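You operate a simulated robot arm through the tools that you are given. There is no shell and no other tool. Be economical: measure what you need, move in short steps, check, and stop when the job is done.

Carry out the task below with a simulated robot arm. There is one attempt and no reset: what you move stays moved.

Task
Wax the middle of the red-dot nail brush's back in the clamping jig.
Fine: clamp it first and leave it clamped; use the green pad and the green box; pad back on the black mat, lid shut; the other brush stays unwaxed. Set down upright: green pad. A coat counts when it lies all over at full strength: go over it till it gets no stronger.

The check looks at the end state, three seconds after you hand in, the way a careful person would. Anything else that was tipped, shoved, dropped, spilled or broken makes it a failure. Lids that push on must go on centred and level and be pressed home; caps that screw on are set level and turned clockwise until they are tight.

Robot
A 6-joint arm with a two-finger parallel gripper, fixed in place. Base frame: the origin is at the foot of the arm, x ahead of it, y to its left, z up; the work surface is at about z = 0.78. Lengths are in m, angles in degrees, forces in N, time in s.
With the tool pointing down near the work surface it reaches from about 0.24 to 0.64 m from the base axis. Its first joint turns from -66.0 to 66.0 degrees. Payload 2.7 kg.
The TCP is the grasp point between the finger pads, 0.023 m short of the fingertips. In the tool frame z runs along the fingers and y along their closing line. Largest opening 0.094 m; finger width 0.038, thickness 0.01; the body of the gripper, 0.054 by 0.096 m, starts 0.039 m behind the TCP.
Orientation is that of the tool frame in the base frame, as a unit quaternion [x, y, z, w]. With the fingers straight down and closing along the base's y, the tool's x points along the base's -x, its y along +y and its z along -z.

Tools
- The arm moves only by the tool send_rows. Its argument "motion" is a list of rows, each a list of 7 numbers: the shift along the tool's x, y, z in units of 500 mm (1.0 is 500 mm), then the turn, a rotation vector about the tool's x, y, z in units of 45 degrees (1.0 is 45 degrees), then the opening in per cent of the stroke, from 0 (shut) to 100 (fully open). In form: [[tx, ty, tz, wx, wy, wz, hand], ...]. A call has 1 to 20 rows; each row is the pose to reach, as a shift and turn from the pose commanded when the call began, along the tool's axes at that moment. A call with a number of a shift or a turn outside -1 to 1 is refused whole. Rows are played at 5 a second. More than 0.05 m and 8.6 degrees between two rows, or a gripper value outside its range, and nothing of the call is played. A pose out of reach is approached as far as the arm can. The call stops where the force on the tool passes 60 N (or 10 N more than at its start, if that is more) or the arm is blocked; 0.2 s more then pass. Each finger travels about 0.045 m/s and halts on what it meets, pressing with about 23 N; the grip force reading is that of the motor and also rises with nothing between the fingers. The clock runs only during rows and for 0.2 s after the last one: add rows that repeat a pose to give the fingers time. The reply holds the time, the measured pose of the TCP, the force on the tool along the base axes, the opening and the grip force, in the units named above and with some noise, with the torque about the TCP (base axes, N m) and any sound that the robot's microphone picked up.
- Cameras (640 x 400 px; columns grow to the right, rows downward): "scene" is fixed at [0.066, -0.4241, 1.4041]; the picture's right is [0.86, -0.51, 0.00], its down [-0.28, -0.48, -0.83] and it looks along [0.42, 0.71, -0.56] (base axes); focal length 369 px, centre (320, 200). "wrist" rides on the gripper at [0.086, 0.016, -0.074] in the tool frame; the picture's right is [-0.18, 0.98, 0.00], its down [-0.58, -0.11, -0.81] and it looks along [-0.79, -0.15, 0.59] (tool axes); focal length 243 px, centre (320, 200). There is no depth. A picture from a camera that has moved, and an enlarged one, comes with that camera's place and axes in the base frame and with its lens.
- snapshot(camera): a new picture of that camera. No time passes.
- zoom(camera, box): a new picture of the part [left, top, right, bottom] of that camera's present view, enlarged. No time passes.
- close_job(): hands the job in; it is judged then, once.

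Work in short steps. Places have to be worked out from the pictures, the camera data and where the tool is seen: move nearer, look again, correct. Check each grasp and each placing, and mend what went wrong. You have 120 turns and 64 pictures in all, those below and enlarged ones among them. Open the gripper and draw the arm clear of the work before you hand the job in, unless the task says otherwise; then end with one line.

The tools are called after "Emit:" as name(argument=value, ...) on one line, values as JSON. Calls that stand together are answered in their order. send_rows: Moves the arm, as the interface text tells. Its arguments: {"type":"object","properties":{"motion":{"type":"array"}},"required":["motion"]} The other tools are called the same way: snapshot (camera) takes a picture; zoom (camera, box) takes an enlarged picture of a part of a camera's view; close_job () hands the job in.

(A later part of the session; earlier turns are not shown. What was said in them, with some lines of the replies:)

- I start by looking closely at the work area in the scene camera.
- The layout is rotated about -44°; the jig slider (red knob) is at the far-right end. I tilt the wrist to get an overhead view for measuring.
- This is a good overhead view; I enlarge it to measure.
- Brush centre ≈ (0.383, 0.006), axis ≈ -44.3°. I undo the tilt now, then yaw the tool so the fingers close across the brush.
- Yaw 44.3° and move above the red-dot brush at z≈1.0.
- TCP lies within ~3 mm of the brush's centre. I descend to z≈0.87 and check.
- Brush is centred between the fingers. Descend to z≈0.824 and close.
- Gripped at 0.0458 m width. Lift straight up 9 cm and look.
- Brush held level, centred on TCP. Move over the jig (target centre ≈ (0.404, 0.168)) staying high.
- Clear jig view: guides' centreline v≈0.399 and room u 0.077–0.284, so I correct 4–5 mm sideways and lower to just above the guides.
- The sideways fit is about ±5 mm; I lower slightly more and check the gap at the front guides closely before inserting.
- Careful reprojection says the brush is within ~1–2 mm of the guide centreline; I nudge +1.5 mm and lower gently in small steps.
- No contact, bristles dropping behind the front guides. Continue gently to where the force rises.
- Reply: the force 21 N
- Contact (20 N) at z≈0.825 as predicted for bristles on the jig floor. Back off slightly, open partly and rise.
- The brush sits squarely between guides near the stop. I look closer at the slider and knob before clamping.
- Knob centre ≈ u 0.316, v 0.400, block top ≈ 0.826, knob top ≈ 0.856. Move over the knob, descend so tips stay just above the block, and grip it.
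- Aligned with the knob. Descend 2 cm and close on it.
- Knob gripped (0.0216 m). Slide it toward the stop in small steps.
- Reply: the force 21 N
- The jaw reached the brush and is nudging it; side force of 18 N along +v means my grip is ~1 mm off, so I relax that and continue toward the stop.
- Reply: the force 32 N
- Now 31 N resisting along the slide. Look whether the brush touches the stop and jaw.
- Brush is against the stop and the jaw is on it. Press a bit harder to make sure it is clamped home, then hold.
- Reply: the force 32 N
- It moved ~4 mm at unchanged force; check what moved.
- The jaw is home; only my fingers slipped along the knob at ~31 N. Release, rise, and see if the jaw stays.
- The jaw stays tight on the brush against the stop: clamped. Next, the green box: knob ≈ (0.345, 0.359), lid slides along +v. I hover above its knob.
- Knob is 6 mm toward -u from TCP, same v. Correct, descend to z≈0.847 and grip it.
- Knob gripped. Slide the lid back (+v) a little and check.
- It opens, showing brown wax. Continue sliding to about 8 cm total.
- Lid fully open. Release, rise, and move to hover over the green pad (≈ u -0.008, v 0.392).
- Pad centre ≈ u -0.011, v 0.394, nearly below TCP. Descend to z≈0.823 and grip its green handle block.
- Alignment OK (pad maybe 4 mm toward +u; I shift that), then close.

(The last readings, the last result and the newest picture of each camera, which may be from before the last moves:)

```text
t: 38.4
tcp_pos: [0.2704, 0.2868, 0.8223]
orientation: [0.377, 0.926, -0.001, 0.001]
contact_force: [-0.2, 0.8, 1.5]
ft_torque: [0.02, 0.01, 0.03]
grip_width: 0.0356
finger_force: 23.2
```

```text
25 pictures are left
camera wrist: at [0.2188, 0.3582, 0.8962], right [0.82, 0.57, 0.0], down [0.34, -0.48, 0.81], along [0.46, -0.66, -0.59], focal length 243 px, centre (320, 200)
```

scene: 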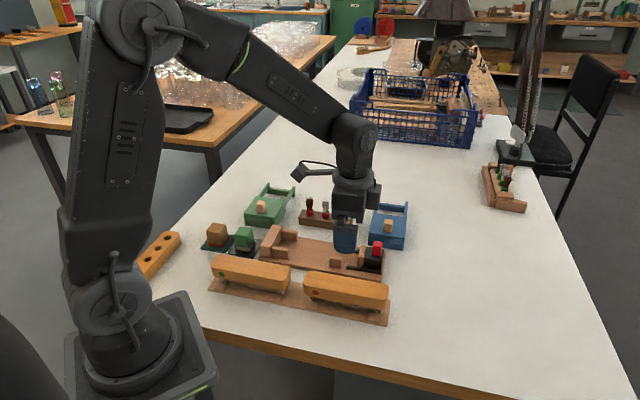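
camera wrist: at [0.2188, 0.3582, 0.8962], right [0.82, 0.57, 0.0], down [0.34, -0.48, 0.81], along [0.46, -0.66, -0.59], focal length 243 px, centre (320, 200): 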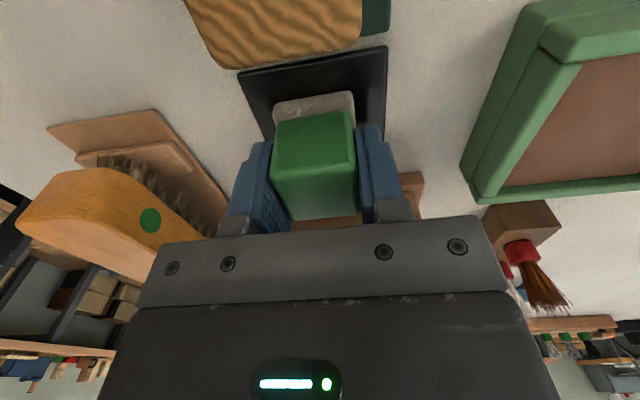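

Pad gripped (0.0356 m); place pose recorded: (0.2704, 0.2868, 0.8222). Lift and move over the wax (u≈-0.005, v≈0.523), then look.

Emit:
send_rows(motion=[[0, 0, -0.04, 0, 0, 0, 20], [0, 0, -0.1, 0, 0, 0, 20], [0, 0, -0.17, 0, 0, 0, 20], [-0.001, 0.06, -0.2, 0, 0, 0, 20], [-0.002, 0.13, -0.2, 0, 0, 0, 20], [-0.003, 0.2, -0.2, 0, 0, 0, 20], [-0.003, 0.258, -0.19, 0, 0, 0, 20], [-0.003, 0.258, -0.14, 0, 0, 0, 20], [-0.003, 0.258, -0.1, 0, 0, 0, 20], [-0.003, 0.258, -0.1, 0, 0, 0, 20]])

Emit:
zoom(camera="scene", box=[190, 150, 310, 250])

Emit:
snapshot(camera="wrist")

```text
t: 40.6
tcp_pos: [0.3613, 0.3779, 0.8729]
orientation: [0.377, 0.926, 0.0, 0.001]
contact_force: [0.3, -0.7, -0.4]
ft_torque: [-0.01, -0.02, -0.02]
grip_width: 0.0355
finger_force: 23.2
```

```text
4.00 times, centred on (250, 200) of scene
camera zoom: at [0.066, -0.4241, 1.4041], right [0.86, -0.51, 0.0], down [-0.28, -0.48, -0.83], along [0.42, 0.71, -0.56], focal length 1477 px, centre (600, 200)
```

zoom: 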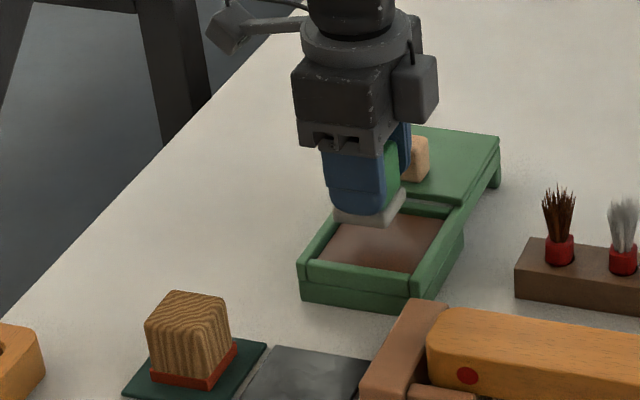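

```text
23 pictures are left
camera wrist: at [0.3102, 0.4498, 0.9464], right [0.82, 0.57, 0.0], down [0.34, -0.48, 0.81], along [0.46, -0.66, -0.59], focal length 243 px, centre (320, 200)
```

wrist: 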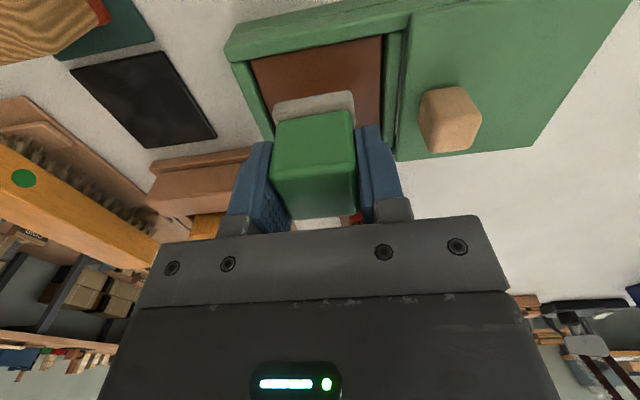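

Pad is centred within the tray opening. Lower gently until wax contact.

Emit:
send_rows(motion=[[-0.003, 0.004, 0.025, 0, 0, 0, 20], [-0.004, 0.004, 0.045, 0, 0, 0, 20], [-0.004, 0.004, 0.06, 0, 0, 0, 20], [-0.004, 0.004, 0.07, 0, 0, 0, 20], [-0.004, 0.004, 0.07, 0, 0, 0, 20]])

```text
t: 41.8
tcp_pos: [0.3645, 0.3789, 0.8442]
orientation: [0.376, 0.927, 0.005, 0.003]
contact_force: [-9.1, -11.4, 56.9]
ft_torque: [-0.63, 0.7, 0.06]
grip_width: 0.0359
finger_force: 22.6
```

Contact reached hard (57 N) at z≈0.844. Back off a few mm and look at what it touched.

Emit:
send_rows(motion=[[0, 0, -0.01, 0, 0, 0, 20], [0, 0, -0.012, 0, 0, 0, 20], [0, 0, -0.012, 0, 0, 0, 20]])

Emit:
zoom(camera="scene", box=[220, 160, 280, 210])

Emit:
zoom(camera="wrist", box=[200, 0, 480, 230])

```text
t: 42.6
tcp_pos: [0.3637, 0.3784, 0.8439]
orientation: [0.377, 0.926, 0.002, 0.0]
contact_force: [4.2, 4.7, 17.4]
ft_torque: [0.09, -0.16, -0.01]
grip_width: 0.0356
finger_force: 23.2
```

```text
8.00 times, centred on (250, 185) of scene
camera zoom: at [0.0659, -0.4242, 1.404], right [0.86, -0.51, 0.0], down [-0.28, -0.48, -0.83], along [0.42, 0.71, -0.56], focal length 2955 px, centre (880, 320)
```

zoom: 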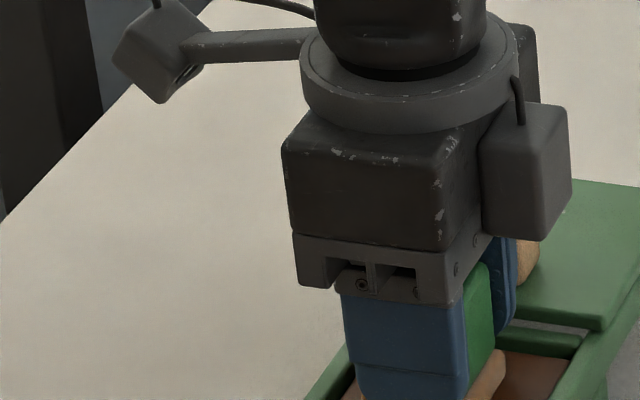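

```text
1.74 times, centred on (340, 115) of wrist
camera zoom: at [0.3135, 0.45, 0.9178], right [0.82, 0.57, 0.0], down [0.34, -0.49, 0.81], along [0.47, -0.66, -0.59], focal length 422 px, centre (285, 348)
```

zoom: 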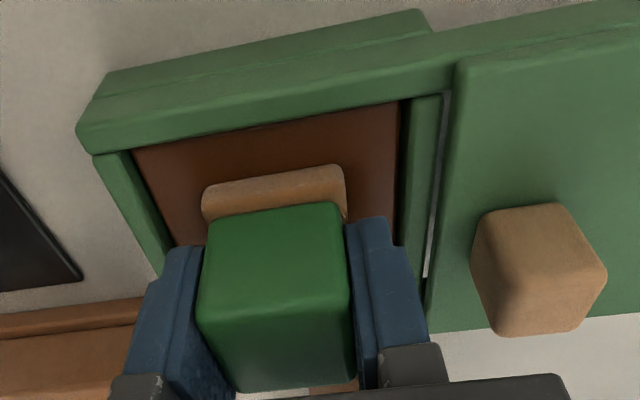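

The sole has turned brown — it is loaded with wax. I give it a short even rub, then lift and carry it above the brush's middle.

Emit:
send_rows(motion=[[0.008, 0, 0, 0, 0, 0, 20], [-0.008, 0, 0, 0, 0, 0, 20], [0, 0, 0, 0, 0, 0, 20], [0, 0, -0.05, 0, 0, 0, 20], [0, 0, -0.12, 0, 0, 0, 20], [0, 0, -0.18, 0, 0, 0, 20], [-0.05, -0.037, -0.18, 0, 0, 0, 20], [-0.11, -0.081, -0.18, 0, 0, 0, 20], [-0.17, -0.125, -0.18, 0, 0, 0, 20], [-0.23, -0.168, -0.18, 0, 0, 0, 20], [-0.29, -0.212, -0.18, 0, 0, 0, 20], [-0.342, -0.249, -0.18, 0, 0, 0, 20], [-0.342, -0.249, -0.12, 0, 0, 0, 20], [-0.342, -0.249, -0.12, 0, 0, 0, 20]])

Emit:
zoom(camera="scene", box=[265, 190, 385, 280])

Emit:
snapshot(camera="wrist")

```text
t: 45.6
tcp_pos: [0.3993, 0.168, 0.9027]
orientation: [0.377, 0.926, 0.0, 0.0]
contact_force: [-1.1, -0.1, -0.8]
ft_torque: [0.03, 0.02, 0.0]
grip_width: 0.0355
finger_force: 22.4
```

```text
4.44 times, centred on (325, 235) of scene
camera zoom: at [0.066, -0.4241, 1.4041], right [0.86, -0.51, 0.0], down [-0.28, -0.48, -0.83], along [0.42, 0.71, -0.56], focal length 1642 px, centre (298, 44)
```

zoom: 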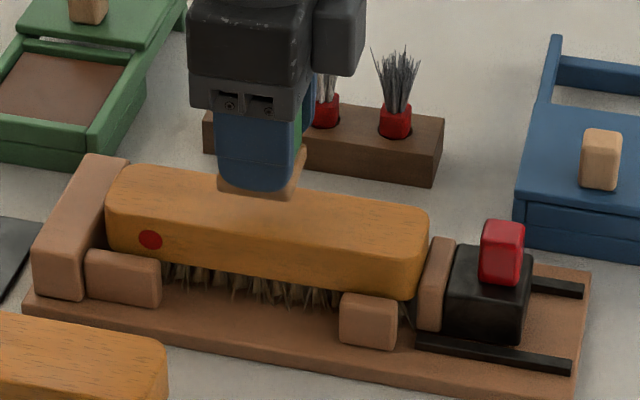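

```text
19 pictures are left
camera wrist: at [0.3479, 0.2406, 0.9762], right [0.82, 0.58, 0.0], down [0.34, -0.48, 0.81], along [0.46, -0.66, -0.59], focal length 243 px, centre (320, 200)
```

wrist: 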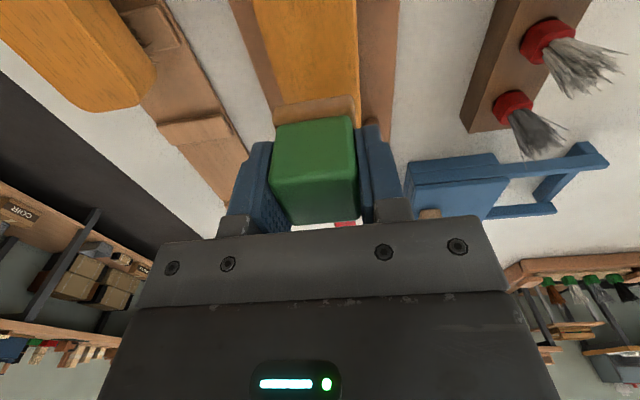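

Pad is centred above the brush's middle. Lower gently onto it.

Emit:
send_rows(motion=[[0, 0, 0.01, 0, 0, 0, 20], [0, 0, 0.018, 0, 0, 0, 20], [0, 0, 0.024, 0, 0, 0, 20], [0, 0, 0.024, 0, 0, 0, 20]])

```text
t: 46.6
tcp_pos: [0.4001, 0.1695, 0.8896]
orientation: [0.377, 0.926, 0.0, 0.0]
contact_force: [0.2, 0.2, -0.2]
ft_torque: [0.03, -0.02, 0.0]
grip_width: 0.0354
finger_force: 22.6
```

Emit:
send_rows(motion=[[0, 0, 0.004, 0, 0, 0, 20], [0, 0, 0.008, 0, 0, 0, 20], [0, 0, 0.008, 0, 0, 0, 20]])

```text
t: 47.4
tcp_pos: [0.3986, 0.1696, 0.8866]
orientation: [0.377, 0.926, 0.0, 0.0]
contact_force: [0.1, -0.4, -0.5]
ft_torque: [0.01, -0.02, 0.02]
grip_width: 0.0354
finger_force: 22.8
```

No contact yet; continue in 1.5 mm steps.

Emit:
send_rows(motion=[[0, 0, 0.003, 0, 0, 0, 20], [0, 0, 0.006, 0, 0, 0, 20], [0, 0, 0.006, 0, 0, 0, 20]])

```text
t: 48.2
tcp_pos: [0.3995, 0.1693, 0.8839]
orientation: [0.377, 0.926, 0.0, 0.0]
contact_force: [-1.0, 0.3, 0.5]
ft_torque: [-0.01, -0.02, 0.0]
grip_width: 0.0358
finger_force: 23.2
```

Emit:
send_rows(motion=[[0, 0, 0.003, 0, 0, 0, 20], [0, 0, 0.006, 0, 0, 0, 20], [0, 0, 0.006, 0, 0, 0, 20]])

```text
t: 49.0
tcp_pos: [0.3995, 0.1698, 0.8806]
orientation: [0.378, 0.926, 0.0, 0.001]
contact_force: [0.4, -0.7, -0.6]
ft_torque: [0.0, 0.0, 0.0]
grip_width: 0.0354
finger_force: 23.0
```

Emit:
send_rows(motion=[[0, 0, 0.003, 0, 0, 0, 20], [0, 0, 0.006, 0, 0, 0, 20], [0, 0, 0.009, 0, 0, 0, 20], [0, 0, 0.009, 0, 0, 0, 20]])

Emit:
zoom(camera="scene", box=[265, 190, 365, 265])

```text
t: 50.0
tcp_pos: [0.3994, 0.1694, 0.8787]
orientation: [0.377, 0.926, 0.001, 0.002]
contact_force: [-12.0, -4.0, 43.1]
ft_torque: [-0.12, 0.59, 0.03]
grip_width: 0.0356
finger_force: 22.6
```

```text
5.33 times, centred on (315, 228) of scene
camera zoom: at [0.0652, -0.4245, 1.404], right [0.86, -0.51, 0.0], down [-0.28, -0.48, -0.83], along [0.43, 0.71, -0.56], focal length 1970 px, centre (347, 53)
```

zoom: 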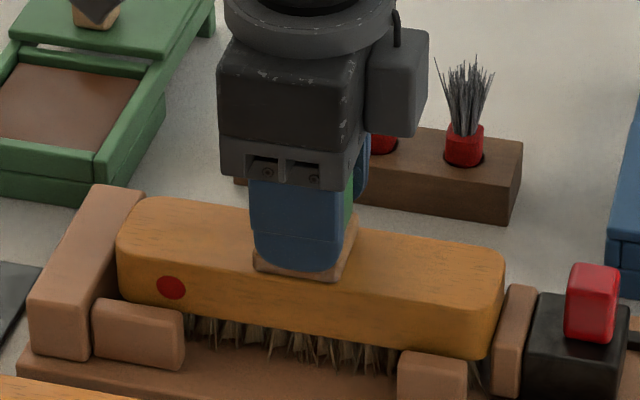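

Contact at z≈0.879. I lighten the press to ~15–20 N and do a first set of short strokes along and across, then look.

Emit:
send_rows(motion=[[0, 0, -0.003, 0, 0, 0, 20], [0.012, 0, -0.003, 0, 0, 0, 20], [0.024, 0, -0.003, 0, 0, 0, 20], [0.024, 0.006, -0.003, 0, 0, 0, 20], [0.012, 0.006, -0.003, 0, 0, 0, 20], [0, 0.006, -0.003, 0, 0, 0, 20], [-0.012, 0.006, -0.003, 0, 0, 0, 20], [-0.024, 0.006, -0.003, 0, 0, 0, 20], [-0.024, -0.006, -0.003, 0, 0, 0, 20], [-0.012, -0.006, -0.003, 0, 0, 0, 20], [0, -0.006, -0.003, 0, 0, 0, 20], [0.012, -0.006, -0.003, 0, 0, 0, 20], [0.024, -0.006, -0.003, 0, 0, 0, 20], [0.012, 0, -0.003, 0, 0, 0, 20], [0, 0, -0.003, 0, 0, 0, 20], [0, 0, -0.003, 0, 0, 0, 20]])

```text
t: 53.4
tcp_pos: [0.3988, 0.1708, 0.8786]
orientation: [0.377, 0.926, 0.001, 0.0]
contact_force: [-7.9, 7.6, 24.7]
ft_torque: [0.28, 0.27, 0.0]
grip_width: 0.0355
finger_force: 23.0
```

Good contact (25 N). Lift 8 cm and view the coat.

Emit:
send_rows(motion=[[0, 0, -0.04, 0, 0, 0, 20], [0, 0, -0.1, 0, 0, 0, 20], [0, 0, -0.16, 0, 0, 0, 20], [0, 0, -0.16, 0, 0, 0, 20]])

Emit:
zoom(camera="scene", box=[265, 190, 365, 265])

```text
t: 54.4
tcp_pos: [0.3996, 0.1702, 0.9593]
orientation: [0.377, 0.926, 0.0, 0.0]
contact_force: [0.5, 0.1, -0.4]
ft_torque: [0.02, 0.01, -0.01]
grip_width: 0.0355
finger_force: 22.6
```

```text
5.33 times, centred on (315, 228) of scene
camera zoom: at [0.066, -0.4241, 1.4041], right [0.86, -0.51, 0.0], down [-0.28, -0.48, -0.83], along [0.42, 0.71, -0.56], focal length 1970 px, centre (347, 53)
```

zoom: 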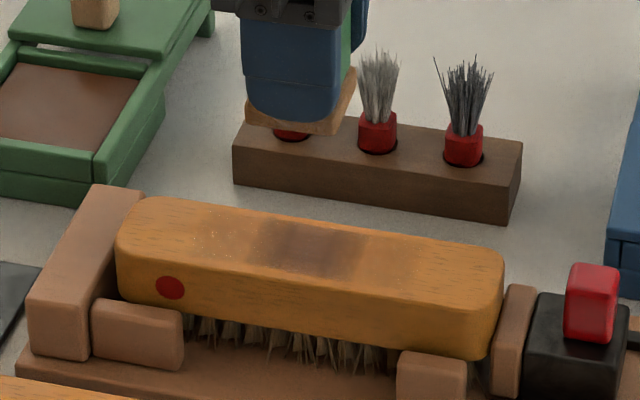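

A dark patch has formed in the middle, weaker at its ends. Closer look.

Emit:
zoom(camera="scene", box=[285, 222, 365, 262])

```text
8.00 times, centred on (325, 242) of scene
camera zoom: at [0.066, -0.4241, 1.4041], right [0.86, -0.51, 0.0], down [-0.28, -0.48, -0.83], along [0.42, 0.71, -0.56], focal length 2955 px, centre (280, -136)
```

zoom: 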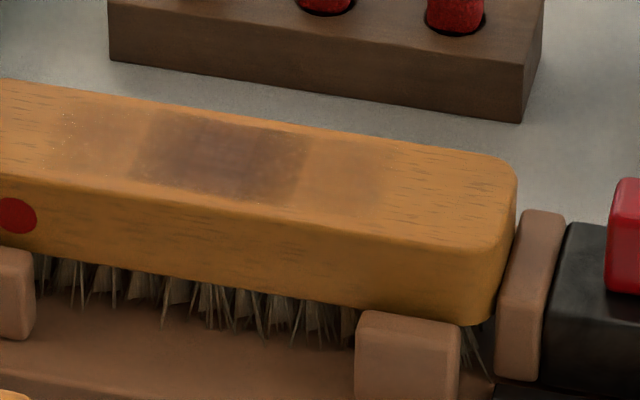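

The dark zone (≈5 cm) is well centred. I go back down and make more overlapping passes, kept tight around the middle.

Emit:
send_rows(motion=[[0, 0, 0.08, 0, 0, 0, 20], [0, 0, 0.14, 0, 0, 0, 20], [0, 0, 0.16, 0, 0, 0, 20], [0.012, 0, 0.16, 0, 0, 0, 20], [0.012, 0.008, 0.16, 0, 0, 0, 20], [0, 0.008, 0.16, 0, 0, 0, 20], [-0.012, 0.008, 0.16, 0, 0, 0, 20], [-0.012, 0, 0.16, 0, 0, 0, 20], [0, 0, 0.16, 0, 0, 0, 20], [0.012, 0, 0.16, 0, 0, 0, 20], [0.012, -0.008, 0.16, 0, 0, 0, 20], [0, -0.008, 0.16, 0, 0, 0, 20], [-0.012, -0.008, 0.16, 0, 0, 0, 20], [-0.012, 0, 0.16, 0, 0, 0, 20], [0, 0, 0.16, 0, 0, 0, 20], [0.012, 0, 0.16, 0, 0, 0, 20], [0, 0, 0.16, 0, 0, 0, 20], [0, 0, 0.1, 0, 0, 0, 20], [0, 0, 0, 0, 0, 0, 20], [0, 0, 0, 0, 0, 0, 20]])

Emit:
zoom(camera="scene", box=[285, 222, 365, 262])

```text
t: 58.6
tcp_pos: [0.3988, 0.1695, 0.9578]
orientation: [0.377, 0.926, -0.001, 0.0]
contact_force: [-0.8, 0.5, 0.4]
ft_torque: [0.03, 0.0, 0.03]
grip_width: 0.0354
finger_force: 22.8
```

```text
8.00 times, centred on (325, 242) of scene
camera zoom: at [0.066, -0.4241, 1.4041], right [0.86, -0.51, 0.0], down [-0.28, -0.48, -0.83], along [0.42, 0.71, -0.56], focal length 2955 px, centre (280, -136)
```

zoom: 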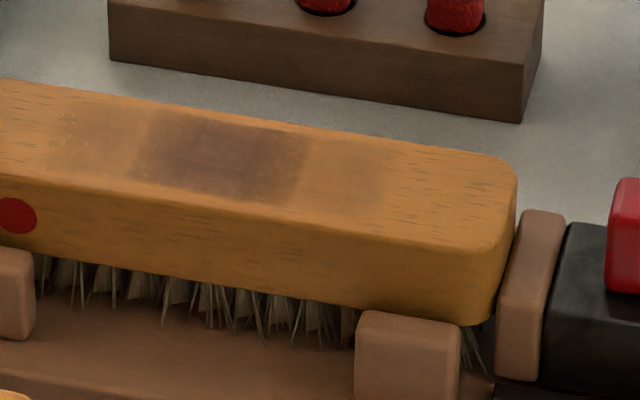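

Only slightly stronger; the pad may be running dry. Reload it in the wax with the known light-contact pose.

Emit:
send_rows(motion=[[0.06, 0.044, 0, 0, 0, 0, 20], [0.13, 0.095, 0, 0, 0, 0, 20], [0.2, 0.146, 0, 0, 0, 0, 20], [0.27, 0.197, 0, 0, 0, 0, 20], [0.342, 0.249, 0, 0, 0, 0, 20], [0.342, 0.249, 0.08, 0, 0, 0, 20], [0.342, 0.249, 0.15, 0, 0, 0, 20], [0.342, 0.249, 0.2, 0, 0, 0, 20], [0.342, 0.249, 0.222, 0, 0, 0, 20], [0.342, 0.249, 0.23, 0, 0, 0, 20], [0.354, 0.249, 0.23, 0, 0, 0, 20], [0.342, 0.249, 0.23, 0, 0, 0, 20], [0.33, 0.249, 0.23, 0, 0, 0, 20], [0.33, 0.257, 0.23, 0, 0, 0, 20], [0.342, 0.257, 0.23, 0, 0, 0, 20], [0.342, 0.245, 0.23, 0, 0, 0, 20], [0.342, 0.249, 0.23, 0, 0, 0, 20]])

```text
t: 62.2
tcp_pos: [0.3643, 0.3792, 0.8449]
orientation: [0.378, 0.926, 0.0, 0.001]
contact_force: [-2.4, -2.3, 20.4]
ft_torque: [-0.06, 0.07, 0.02]
grip_width: 0.0354
finger_force: 23.2
```

Reloaded at 20 N. Carry back to above the brush.

Emit:
send_rows(motion=[[0, 0, -0.06, 0, 0, 0, 20], [0, 0, -0.14, 0, 0, 0, 20], [0, 0, -0.2, 0, 0, 0, 20], [-0.07, -0.051, -0.2, 0, 0, 0, 20], [-0.14, -0.102, -0.2, 0, 0, 0, 20], [-0.21, -0.153, -0.2, 0, 0, 0, 20], [-0.28, -0.204, -0.2, 0, 0, 0, 20], [-0.342, -0.249, -0.2, 0, 0, 0, 20], [-0.342, -0.249, -0.12, 0, 0, 0, 20], [-0.342, -0.249, -0.085, 0, 0, 0, 20], [-0.342, -0.249, -0.072, 0, 0, 0, 20], [-0.342, -0.249, -0.072, 0, 0, 0, 20]])

```text
t: 64.8
tcp_pos: [0.3994, 0.1683, 0.879]
orientation: [0.377, 0.926, 0.0, 0.0]
contact_force: [-0.8, 0.7, 0.5]
ft_torque: [-0.01, 0.0, -0.04]
grip_width: 0.0354
finger_force: 22.6
```

Just above contact. Press on and make dense passes over the middle.

Emit:
send_rows(motion=[[0, 0, 0.004, 0, 0, 0, 20], [0.008, 0, 0.005, 0, 0, 0, 20], [0.014, 0, 0.005, 0, 0, 0, 20], [0.014, 0.008, 0.005, 0, 0, 0, 20], [0.006, 0.008, 0.005, 0, 0, 0, 20], [-0.002, 0.008, 0.005, 0, 0, 0, 20], [-0.01, 0.008, 0.005, 0, 0, 0, 20], [-0.014, 0.004, 0.005, 0, 0, 0, 20], [-0.006, 0.002, 0.005, 0, 0, 0, 20], [0.002, 0, 0.005, 0, 0, 0, 20], [0.01, -0.002, 0.005, 0, 0, 0, 20], [0.014, -0.008, 0.005, 0, 0, 0, 20], [0.006, -0.01, 0.005, 0, 0, 0, 20], [-0.002, -0.01, 0.005, 0, 0, 0, 20], [-0.01, -0.01, 0.005, 0, 0, 0, 20], [-0.014, -0.006, 0.005, 0, 0, 0, 20], [-0.006, 0, 0.005, 0, 0, 0, 20], [0.004, 0, 0.005, 0, 0, 0, 20], [0.012, 0, 0.005, 0, 0, 0, 20], [0, 0, 0.005, 0, 0, 0, 20]])

Emit:
send_rows(motion=[[0, 0, -0.04, 0, 0, 0, 20], [0, 0, -0.1, 0, 0, 0, 20], [0, 0, -0.16, 0, 0, 0, 20], [0, 0, -0.16, 0, 0, 0, 20]])

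Emit:
zoom(camera="scene", box=[285, 222, 365, 262])

```text
t: 69.0
tcp_pos: [0.3986, 0.1724, 0.8778]
orientation: [0.375, 0.927, 0.003, 0.001]
contact_force: [-7.7, 12.0, 37.0]
ft_torque: [0.38, 0.5, -0.08]
grip_width: 0.0354
finger_force: 23.1
```

```text
t: 70.0
tcp_pos: [0.3989, 0.1709, 0.9563]
orientation: [0.377, 0.926, 0.0, 0.0]
contact_force: [-0.3, -0.1, -0.8]
ft_torque: [-0.02, 0.02, 0.02]
grip_width: 0.0353
finger_force: 23.7
```

```text
8.00 times, centred on (325, 242) of scene
camera zoom: at [0.066, -0.4241, 1.4041], right [0.86, -0.51, 0.0], down [-0.28, -0.48, -0.83], along [0.42, 0.71, -0.56], focal length 2955 px, centre (280, -136)
```

zoom: 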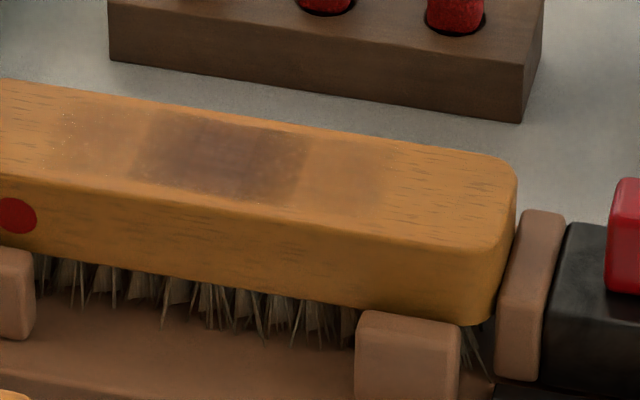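

The centre no longer changes (saturated), but the outer strips of the coated patch are still faint and end at a clear boundary (±4.9 cm). I work over those strips too, staying inside that boundary.

Emit:
send_rows(motion=[[0, 0, 0.08, 0, 0, 0, 20], [0, 0, 0.14, 0, 0, 0, 20], [0, 0, 0.158, 0, 0, 0, 20], [0.02, 0, 0.158, 0, 0, 0, 20], [0.036, 0, 0.158, 0, 0, 0, 20], [0.048, 0, 0.158, 0, 0, 0, 20], [0.048, 0.008, 0.158, 0, 0, 0, 20], [0.038, 0.008, 0.158, 0, 0, 0, 20], [0.048, 0, 0.158, 0, 0, 0, 20], [0.048, -0.008, 0.158, 0, 0, 0, 20], [0.036, -0.008, 0.158, 0, 0, 0, 20], [0.048, -0.004, 0.158, 0, 0, 0, 20], [0.036, 0.004, 0.158, 0, 0, 0, 20], [0.048, 0.004, 0.158, 0, 0, 0, 20], [0.036, 0, 0.158, 0, 0, 0, 20], [0.02, 0, 0.158, 0, 0, 0, 20], [0, 0, 0.158, 0, 0, 0, 20]])

Emit:
send_rows(motion=[[-0.02, 0, 0, 0, 0, 0, 20], [-0.036, 0, 0, 0, 0, 0, 20], [-0.048, 0, 0, 0, 0, 0, 20], [-0.048, 0.008, 0, 0, 0, 0, 20], [-0.038, 0.008, 0, 0, 0, 0, 20], [-0.048, 0, 0, 0, 0, 0, 20], [-0.048, -0.008, 0, 0, 0, 0, 20], [-0.036, -0.008, 0, 0, 0, 0, 20], [-0.048, -0.004, 0, 0, 0, 0, 20], [-0.036, 0.004, 0, 0, 0, 0, 20], [-0.048, 0.004, 0, 0, 0, 0, 20], [-0.036, 0, 0, 0, 0, 0, 20], [-0.02, 0, 0, 0, 0, 0, 20], [0, 0, 0, 0, 0, 0, 20], [0, 0, -0.06, 0, 0, 0, 20], [0, 0, -0.158, 0, 0, 0, 20], [0, 0, -0.158, 0, 0, 0, 20]])

Emit:
zoom(camera="scene", box=[275, 217, 355, 267])

```text
t: 73.6
tcp_pos: [0.3991, 0.1698, 0.8776]
orientation: [0.376, 0.927, 0.002, 0.001]
contact_force: [-8.8, 9.6, 29.8]
ft_torque: [0.34, 0.34, -0.02]
grip_width: 0.0354
finger_force: 22.8
```

```text
t: 77.2
tcp_pos: [0.399, 0.1709, 0.9546]
orientation: [0.377, 0.926, -0.001, 0.0]
contact_force: [-0.5, -0.1, -0.4]
ft_torque: [-0.01, 0.01, 0.01]
grip_width: 0.0353
finger_force: 22.7
```

```text
8.00 times, centred on (315, 242) of scene
camera zoom: at [0.066, -0.4241, 1.4041], right [0.86, -0.51, 0.0], down [-0.28, -0.48, -0.83], along [0.42, 0.71, -0.56], focal length 2955 px, centre (360, -136)
```

zoom: 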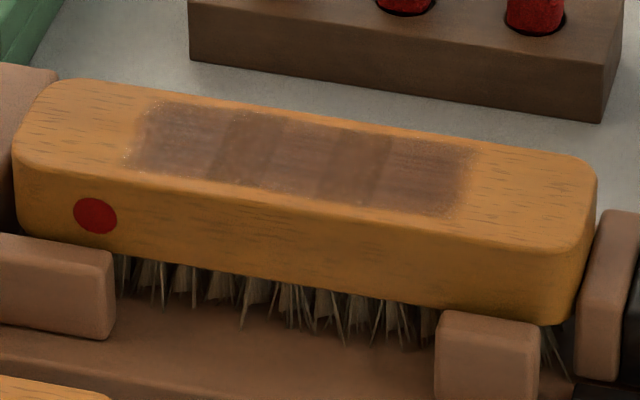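

Now it's clear the middle zone is the ≈10 cm patch, not yet even. Reload the pad, then sweep uniformly over the whole zone.

Emit:
send_rows(motion=[[0.07, 0.051, 0, 0, 0, 0, 20], [0.14, 0.102, 0, 0, 0, 0, 20], [0.21, 0.153, 0, 0, 0, 0, 20], [0.28, 0.204, 0, 0, 0, 0, 20], [0.342, 0.249, 0, 0, 0, 0, 20], [0.342, 0.249, 0.08, 0, 0, 0, 20], [0.342, 0.249, 0.15, 0, 0, 0, 20], [0.342, 0.249, 0.2, 0, 0, 0, 20], [0.342, 0.249, 0.22, 0, 0, 0, 20], [0.342, 0.249, 0.227, 0, 0, 0, 20], [0.354, 0.249, 0.227, 0, 0, 0, 20], [0.342, 0.257, 0.227, 0, 0, 0, 20], [0.33, 0.249, 0.227, 0, 0, 0, 20], [0.342, 0.245, 0.227, 0, 0, 0, 20], [0.342, 0.249, 0.227, 0, 0, 0, 20]])

Emit:
send_rows(motion=[[0, 0, -0.06, 0, 0, 0, 20], [0, 0, -0.14, 0, 0, 0, 20], [0, 0, -0.2, 0, 0, 0, 20], [-0.07, -0.051, -0.2, 0, 0, 0, 20], [-0.14, -0.102, -0.2, 0, 0, 0, 20], [-0.21, -0.153, -0.2, 0, 0, 0, 20], [-0.28, -0.204, -0.2, 0, 0, 0, 20], [-0.342, -0.249, -0.2, 0, 0, 0, 20], [-0.342, -0.249, -0.12, 0, 0, 0, 20], [-0.342, -0.249, -0.085, 0, 0, 0, 20], [-0.342, -0.249, -0.072, 0, 0, 0, 20], [-0.342, -0.249, -0.068, 0, 0, 0, 20]])

```text
t: 80.4
tcp_pos: [0.365, 0.3772, 0.8431]
orientation: [0.378, 0.926, 0.0, 0.0]
contact_force: [0.6, -8.2, 21.9]
ft_torque: [-0.3, -0.04, 0.0]
grip_width: 0.0357
finger_force: 23.1
```

```text
t: 83.0
tcp_pos: [0.3988, 0.1696, 0.8794]
orientation: [0.377, 0.926, 0.001, 0.0]
contact_force: [-9.2, 0.1, 24.9]
ft_torque: [-0.05, 0.41, 0.02]
grip_width: 0.0357
finger_force: 23.3
```

In contact at 25 N. Three full-length lanes over the zone.

Emit:
send_rows(motion=[[0.02, 0.008, 0, 0, 0, 0, 20], [0.04, 0.008, 0, 0, 0, 0, 20], [0.058, 0.008, 0, 0, 0, 0, 20], [0.058, 0, 0, 0, 0, 0, 20], [0.04, 0, 0, 0, 0, 0, 20], [0.02, 0, 0, 0, 0, 0, 20], [0, 0, 0, 0, 0, 0, 20], [-0.02, 0, 0, 0, 0, 0, 20], [-0.04, 0, 0, 0, 0, 0, 20], [-0.058, 0, 0, 0, 0, 0, 20], [-0.058, -0.008, 0, 0, 0, 0, 20], [-0.04, -0.008, 0, 0, 0, 0, 20], [-0.02, -0.008, 0, 0, 0, 0, 20], [0, -0.008, 0, 0, 0, 0, 20], [0.02, -0.008, 0, 0, 0, 0, 20], [0.04, -0.008, 0, 0, 0, 0, 20], [0.058, -0.008, 0, 0, 0, 0, 20], [0.058, 0, 0, 0, 0, 0, 20], [0.04, 0, 0, 0, 0, 0, 20], [0.04, 0, 0, 0, 0, 0, 20]])

Emit:
send_rows(motion=[[-0.02, 0.008, 0, 0, 0, 0, 20], [-0.04, 0.008, 0, 0, 0, 0, 20], [-0.06, 0.008, 0, 0, 0, 0, 20], [-0.08, 0.008, 0, 0, 0, 0, 20], [-0.098, 0.008, 0, 0, 0, 0, 20], [-0.098, 0, 0, 0, 0, 0, 20], [-0.08, 0, 0, 0, 0, 0, 20], [-0.06, 0, 0, 0, 0, 0, 20], [-0.04, 0, 0, 0, 0, 0, 20], [-0.04, 0, -0.06, 0, 0, 0, 20], [-0.04, 0, -0.16, 0, 0, 0, 20], [-0.04, 0, -0.16, 0, 0, 0, 20]])

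Emit:
zoom(camera="scene", box=[275, 217, 355, 267])

```text
t: 87.2
tcp_pos: [0.3859, 0.1841, 0.8786]
orientation: [0.377, 0.926, 0.003, 0.001]
contact_force: [-10.4, 10.6, 35.1]
ft_torque: [0.28, 0.48, -0.06]
grip_width: 0.0356
finger_force: 22.8
```

```text
t: 89.8
tcp_pos: [0.3984, 0.1692, 0.9535]
orientation: [0.377, 0.926, -0.001, 0.0]
contact_force: [-0.4, 0.2, 0.3]
ft_torque: [0.01, -0.03, 0.0]
grip_width: 0.0357
finger_force: 22.8
```

```text
8.00 times, centred on (315, 242) of scene
camera zoom: at [0.066, -0.4241, 1.4041], right [0.86, -0.51, 0.0], down [-0.28, -0.48, -0.83], along [0.42, 0.71, -0.56], focal length 2955 px, centre (360, -136)
```

zoom: 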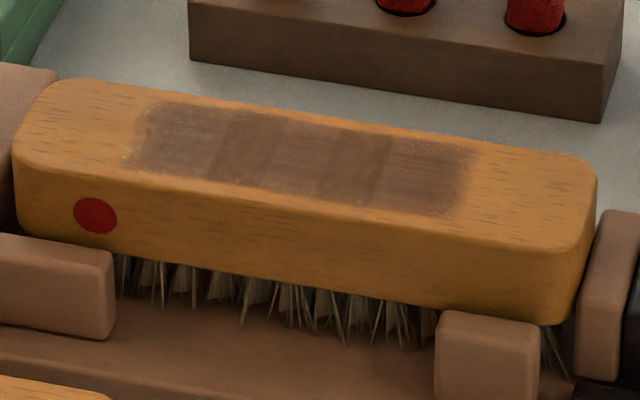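

Essentially unchanged from before; I inspect the patch at higher magnification to judge evenness.

Emit:
zoom(camera="scene", box=[287, 226, 337, 251])

```text
12.80 times, centred on (312, 238) of scene
camera zoom: at [0.066, -0.4241, 1.4041], right [0.86, -0.51, 0.0], down [-0.28, -0.48, -0.83], along [0.42, 0.71, -0.56], focal length 4727 px, centre (422, -293)
```

zoom: 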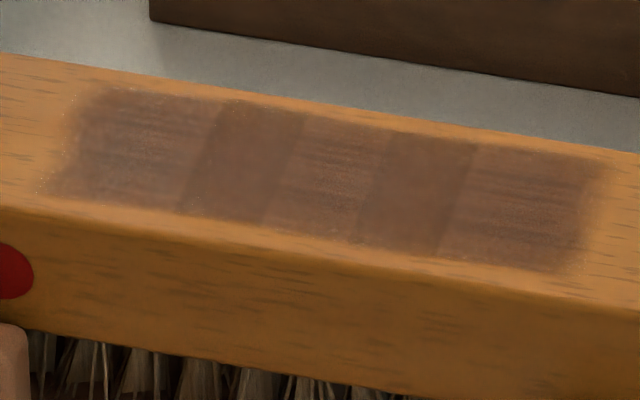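

The three overlapping coat segments are now equally dark, wall to wall, and unchanged by the last passes: full strength. Return the pad to its recorded place on the black mat.

Emit:
send_rows(motion=[[0.07, -0.003, 0, 0, 0, 0, 20], [0.14, -0.005, 0, 0, 0, 0, 20], [0.21, -0.008, 0, 0, 0, 0, 20], [0.28, -0.01, 0, 0, 0, 0, 20], [0.349, -0.013, 0, 0, 0, 0, 20], [0.349, -0.013, 0.08, 0, 0, 0, 20], [0.349, -0.013, 0.16, 0, 0, 0, 20], [0.349, -0.013, 0.22, 0, 0, 0, 20], [0.349, -0.013, 0.25, 0, 0, 0, 20], [0.349, -0.013, 0.264, 0, 0, 0, 20], [0.349, -0.013, 0.268, 0, 0, 0, 20], [0.349, -0.013, 0.268, 0, 0, 0, 20]])

Emit:
snapshot(camera="wrist")

```text
t: 92.4
tcp_pos: [0.2697, 0.287, 0.8221]
orientation: [0.377, 0.926, 0.001, 0.0]
contact_force: [0.1, -0.8, -1.3]
ft_torque: [-0.01, 0.0, 0.0]
grip_width: 0.0353
finger_force: 22.4
```

```text
10 pictures are left
camera wrist: at [0.219, 0.3582, 0.8971], right [0.82, 0.57, 0.0], down [0.34, -0.48, 0.81], along [0.46, -0.66, -0.59], focal length 243 px, centre (320, 200)
```

wrist: 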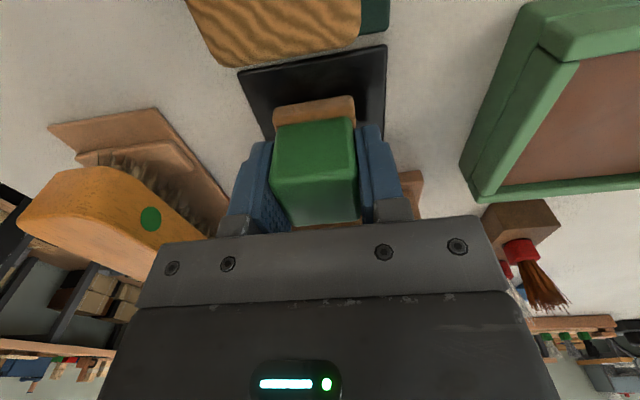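

In place above the mat, no contact force yet; lower slightly until it touches.

Emit:
send_rows(motion=[[0, 0, 0.002, 0, 0, 0, 20], [0, 0, 0.004, 0, 0, 0, 20], [0, 0, 0.004, 0, 0, 0, 20]])

```text
t: 93.2
tcp_pos: [0.2697, 0.286, 0.8214]
orientation: [0.378, 0.926, 0.0, 0.0]
contact_force: [-0.2, -0.4, -0.2]
ft_torque: [0.0, -0.01, -0.01]
grip_width: 0.0358
finger_force: 23.0
```

Emit:
send_rows(motion=[[0, 0, 0.002, 0, 0, 0, 20], [0, 0, 0.004, 0, 0, 0, 20], [0, 0, 0.004, 0, 0, 0, 20]])

```text
t: 94.0
tcp_pos: [0.2703, 0.2866, 0.8185]
orientation: [0.376, 0.926, 0.0, 0.0]
contact_force: [-0.5, -1.6, 4.8]
ft_torque: [-0.11, -0.02, -0.03]
grip_width: 0.0357
finger_force: 23.3
```

Touching (5 N). Open and rise straight up, then check it.

Emit:
send_rows(motion=[[0, 0, 0, 0, 0, 0, 45], [0, 0, 0, 0, 0, 0, 60], [0, 0, 0, 0, 0, 0, 80], [0, 0, 0, 0, 0, 0, 90], [0, 0, -0.04, 0, 0, 0, 90], [0, 0, -0.1, 0, 0, 0, 90], [0, 0, -0.18, 0, 0, 0, 90], [0, 0, -0.26, 0, 0, 0, 90], [0, 0, -0.26, 0, 0, 0, 90]])

Emit:
zoom(camera="scene", box=[190, 160, 310, 260])

```text
t: 96.0
tcp_pos: [0.27, 0.2864, 0.9484]
orientation: [0.377, 0.926, 0.0, 0.0]
contact_force: [0.4, 0.0, -0.3]
ft_torque: [0.0, 0.02, -0.01]
grip_width: 0.0845
finger_force: 0.1
```

```text
4.00 times, centred on (250, 210) of scene
camera zoom: at [0.066, -0.4242, 1.4041], right [0.86, -0.51, 0.0], down [-0.28, -0.48, -0.83], along [0.42, 0.71, -0.56], focal length 1477 px, centre (600, 160)
```

zoom: 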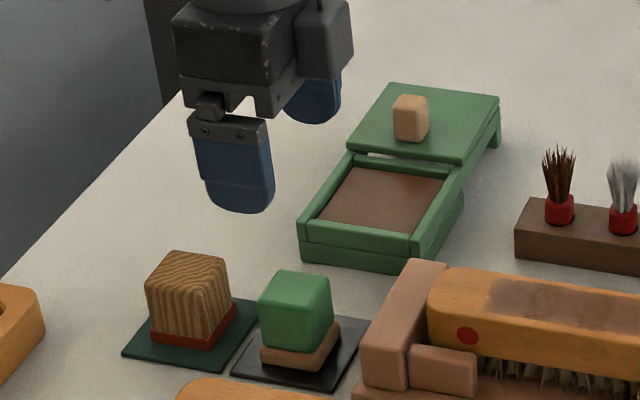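

Pad stands upright on the black mat. Now over to the lid's knob (v≈0.581), descend and grip.

Emit:
send_rows(motion=[[0, 0.07, 0, 0, 0, 0, 70], [0, 0.15, 0, 0, 0, 0, 70], [0, 0.23, 0, 0, 0, 0, 70], [0, 0.31, 0, 0, 0, 0, 70], [-0.001, 0.375, 0, 0, 0, 0, 70], [-0.001, 0.375, 0.06, 0, 0, 0, 70], [-0.001, 0.375, 0.13, 0, 0, 0, 70], [-0.001, 0.375, 0.18, 0, 0, 0, 70], [-0.001, 0.375, 0.203, 0, 0, 0, 70], [-0.001, 0.375, 0.203, 0, 0, 0, 45], [-0.001, 0.375, 0.203, 0, 0, 0, 20], [-0.001, 0.375, 0.203, 0, 0, 0, 15], [-0.001, 0.375, 0.203, 0, 0, 0, 15]])

```text
t: 98.8
tcp_pos: [0.4022, 0.4205, 0.8463]
orientation: [0.378, 0.926, 0.0, 0.0]
contact_force: [-1.2, 0.9, -1.6]
ft_torque: [-0.21, -0.29, -0.61]
grip_width: 0.022
finger_force: 45.2
```

Knob gripped. Slide the lid shut (-v, ≈8.1 cm).

Emit:
send_rows(motion=[[0, -0.02, 0, 0, 0, 0, 15], [0, -0.04, 0, 0, 0, 0, 15], [0, -0.06, 0, 0, 0, 0, 15], [0, -0.08, 0, 0, 0, 0, 15], [0, -0.1, 0, 0, 0, 0, 15], [0, -0.12, 0, 0, 0, 0, 15], [0, -0.14, 0, 0, 0, 0, 15], [0, -0.154, 0, 0, 0, 0, 15], [0, -0.162, 0, 0, 0, 0, 15], [0, -0.166, 0, 0, 0, 0, 15], [0, -0.168, 0, 0, 0, 0, 15], [0, -0.168, 0, 0, 0, 0, 15]])

```text
t: 101.4
tcp_pos: [0.3426, 0.3615, 0.8469]
orientation: [0.376, 0.927, 0.002, 0.001]
contact_force: [7.3, 30.4, -22.3]
ft_torque: [-0.25, 0.4, -0.63]
grip_width: 0.0216
finger_force: 45.1
```

Resistance of ~27 N at v≈0.498 — the lid is against its end stop. Release, rise and check.

Emit:
send_rows(motion=[[0, 0, 0, 0, 0, 0, 40], [0, 0.002, 0, 0, 0, 0, 70], [0, 0.002, 0, 0, 0, 0, 70], [0, 0.002, -0.06, 0, 0, 0, 70], [0, 0.002, -0.14, 0, 0, 0, 70], [0, 0.002, -0.23, 0, 0, 0, 70], [0, 0.002, -0.32, 0, 0, 0, 70], [0, 0.002, -0.4, 0, 0, 0, 70], [0, 0.002, -0.4, 0, 0, 0, 70]])

Emit:
zoom(camera="scene", box=[190, 160, 310, 260])

Emit:
snapshot(camera="scene")

Emit:
zoom(camera="scene", box=[265, 200, 385, 300])

```text
t: 103.4
tcp_pos: [0.3436, 0.3612, 1.0484]
orientation: [0.377, 0.926, 0.0, 0.0]
contact_force: [-0.1, 0.8, -0.1]
ft_torque: [0.0, -0.02, 0.04]
grip_width: 0.0657
finger_force: 0.1
```

```text
4.00 times, centred on (250, 210) of scene
camera zoom: at [0.066, -0.4241, 1.4041], right [0.86, -0.51, 0.0], down [-0.28, -0.48, -0.83], along [0.42, 0.71, -0.56], focal length 1477 px, centre (600, 160)
```

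zoom: 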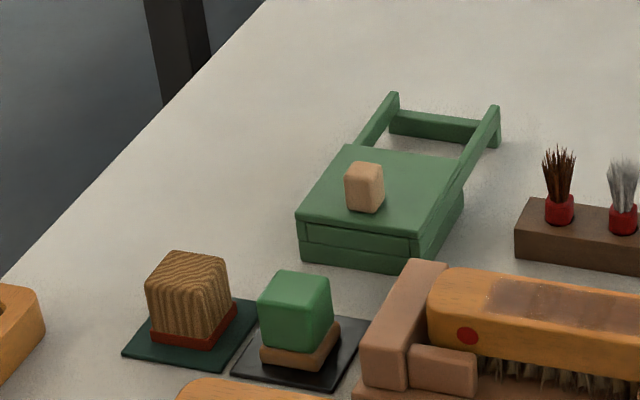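

```text
7 pictures are left
```

scene: 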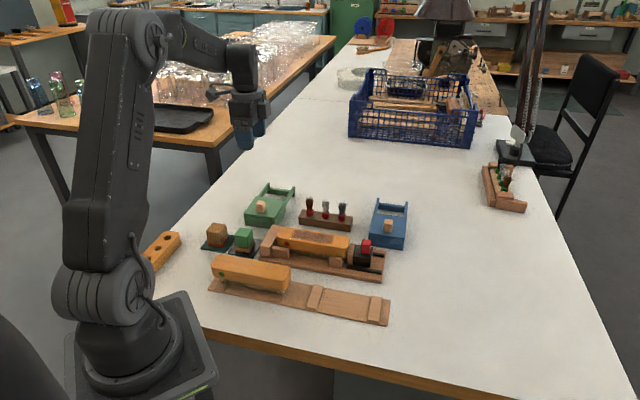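

```text
4.00 times, centred on (325, 250) of scene
camera zoom: at [0.066, -0.4241, 1.4041], right [0.86, -0.51, 0.0], down [-0.28, -0.48, -0.83], along [0.42, 0.71, -0.56], focal length 1477 px, centre (300, 0)
```

zoom: 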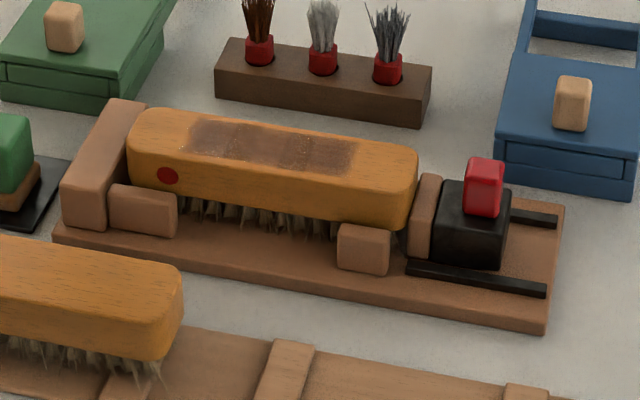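

Lid is shut as at the start, the pad is upright on its black mat, the brush is clamped with an even coat on its middle, and the other brush is untouched. The gripper is open and clear, so I hand in.

Emit:
close_job()

```text
The job is handed in.
```

The red-dot brush is clamped in the jig with its middle waxed until further passes made it no darker; the green pad is upright on the black mat, the green box is shut and the other brush is unwaxed.
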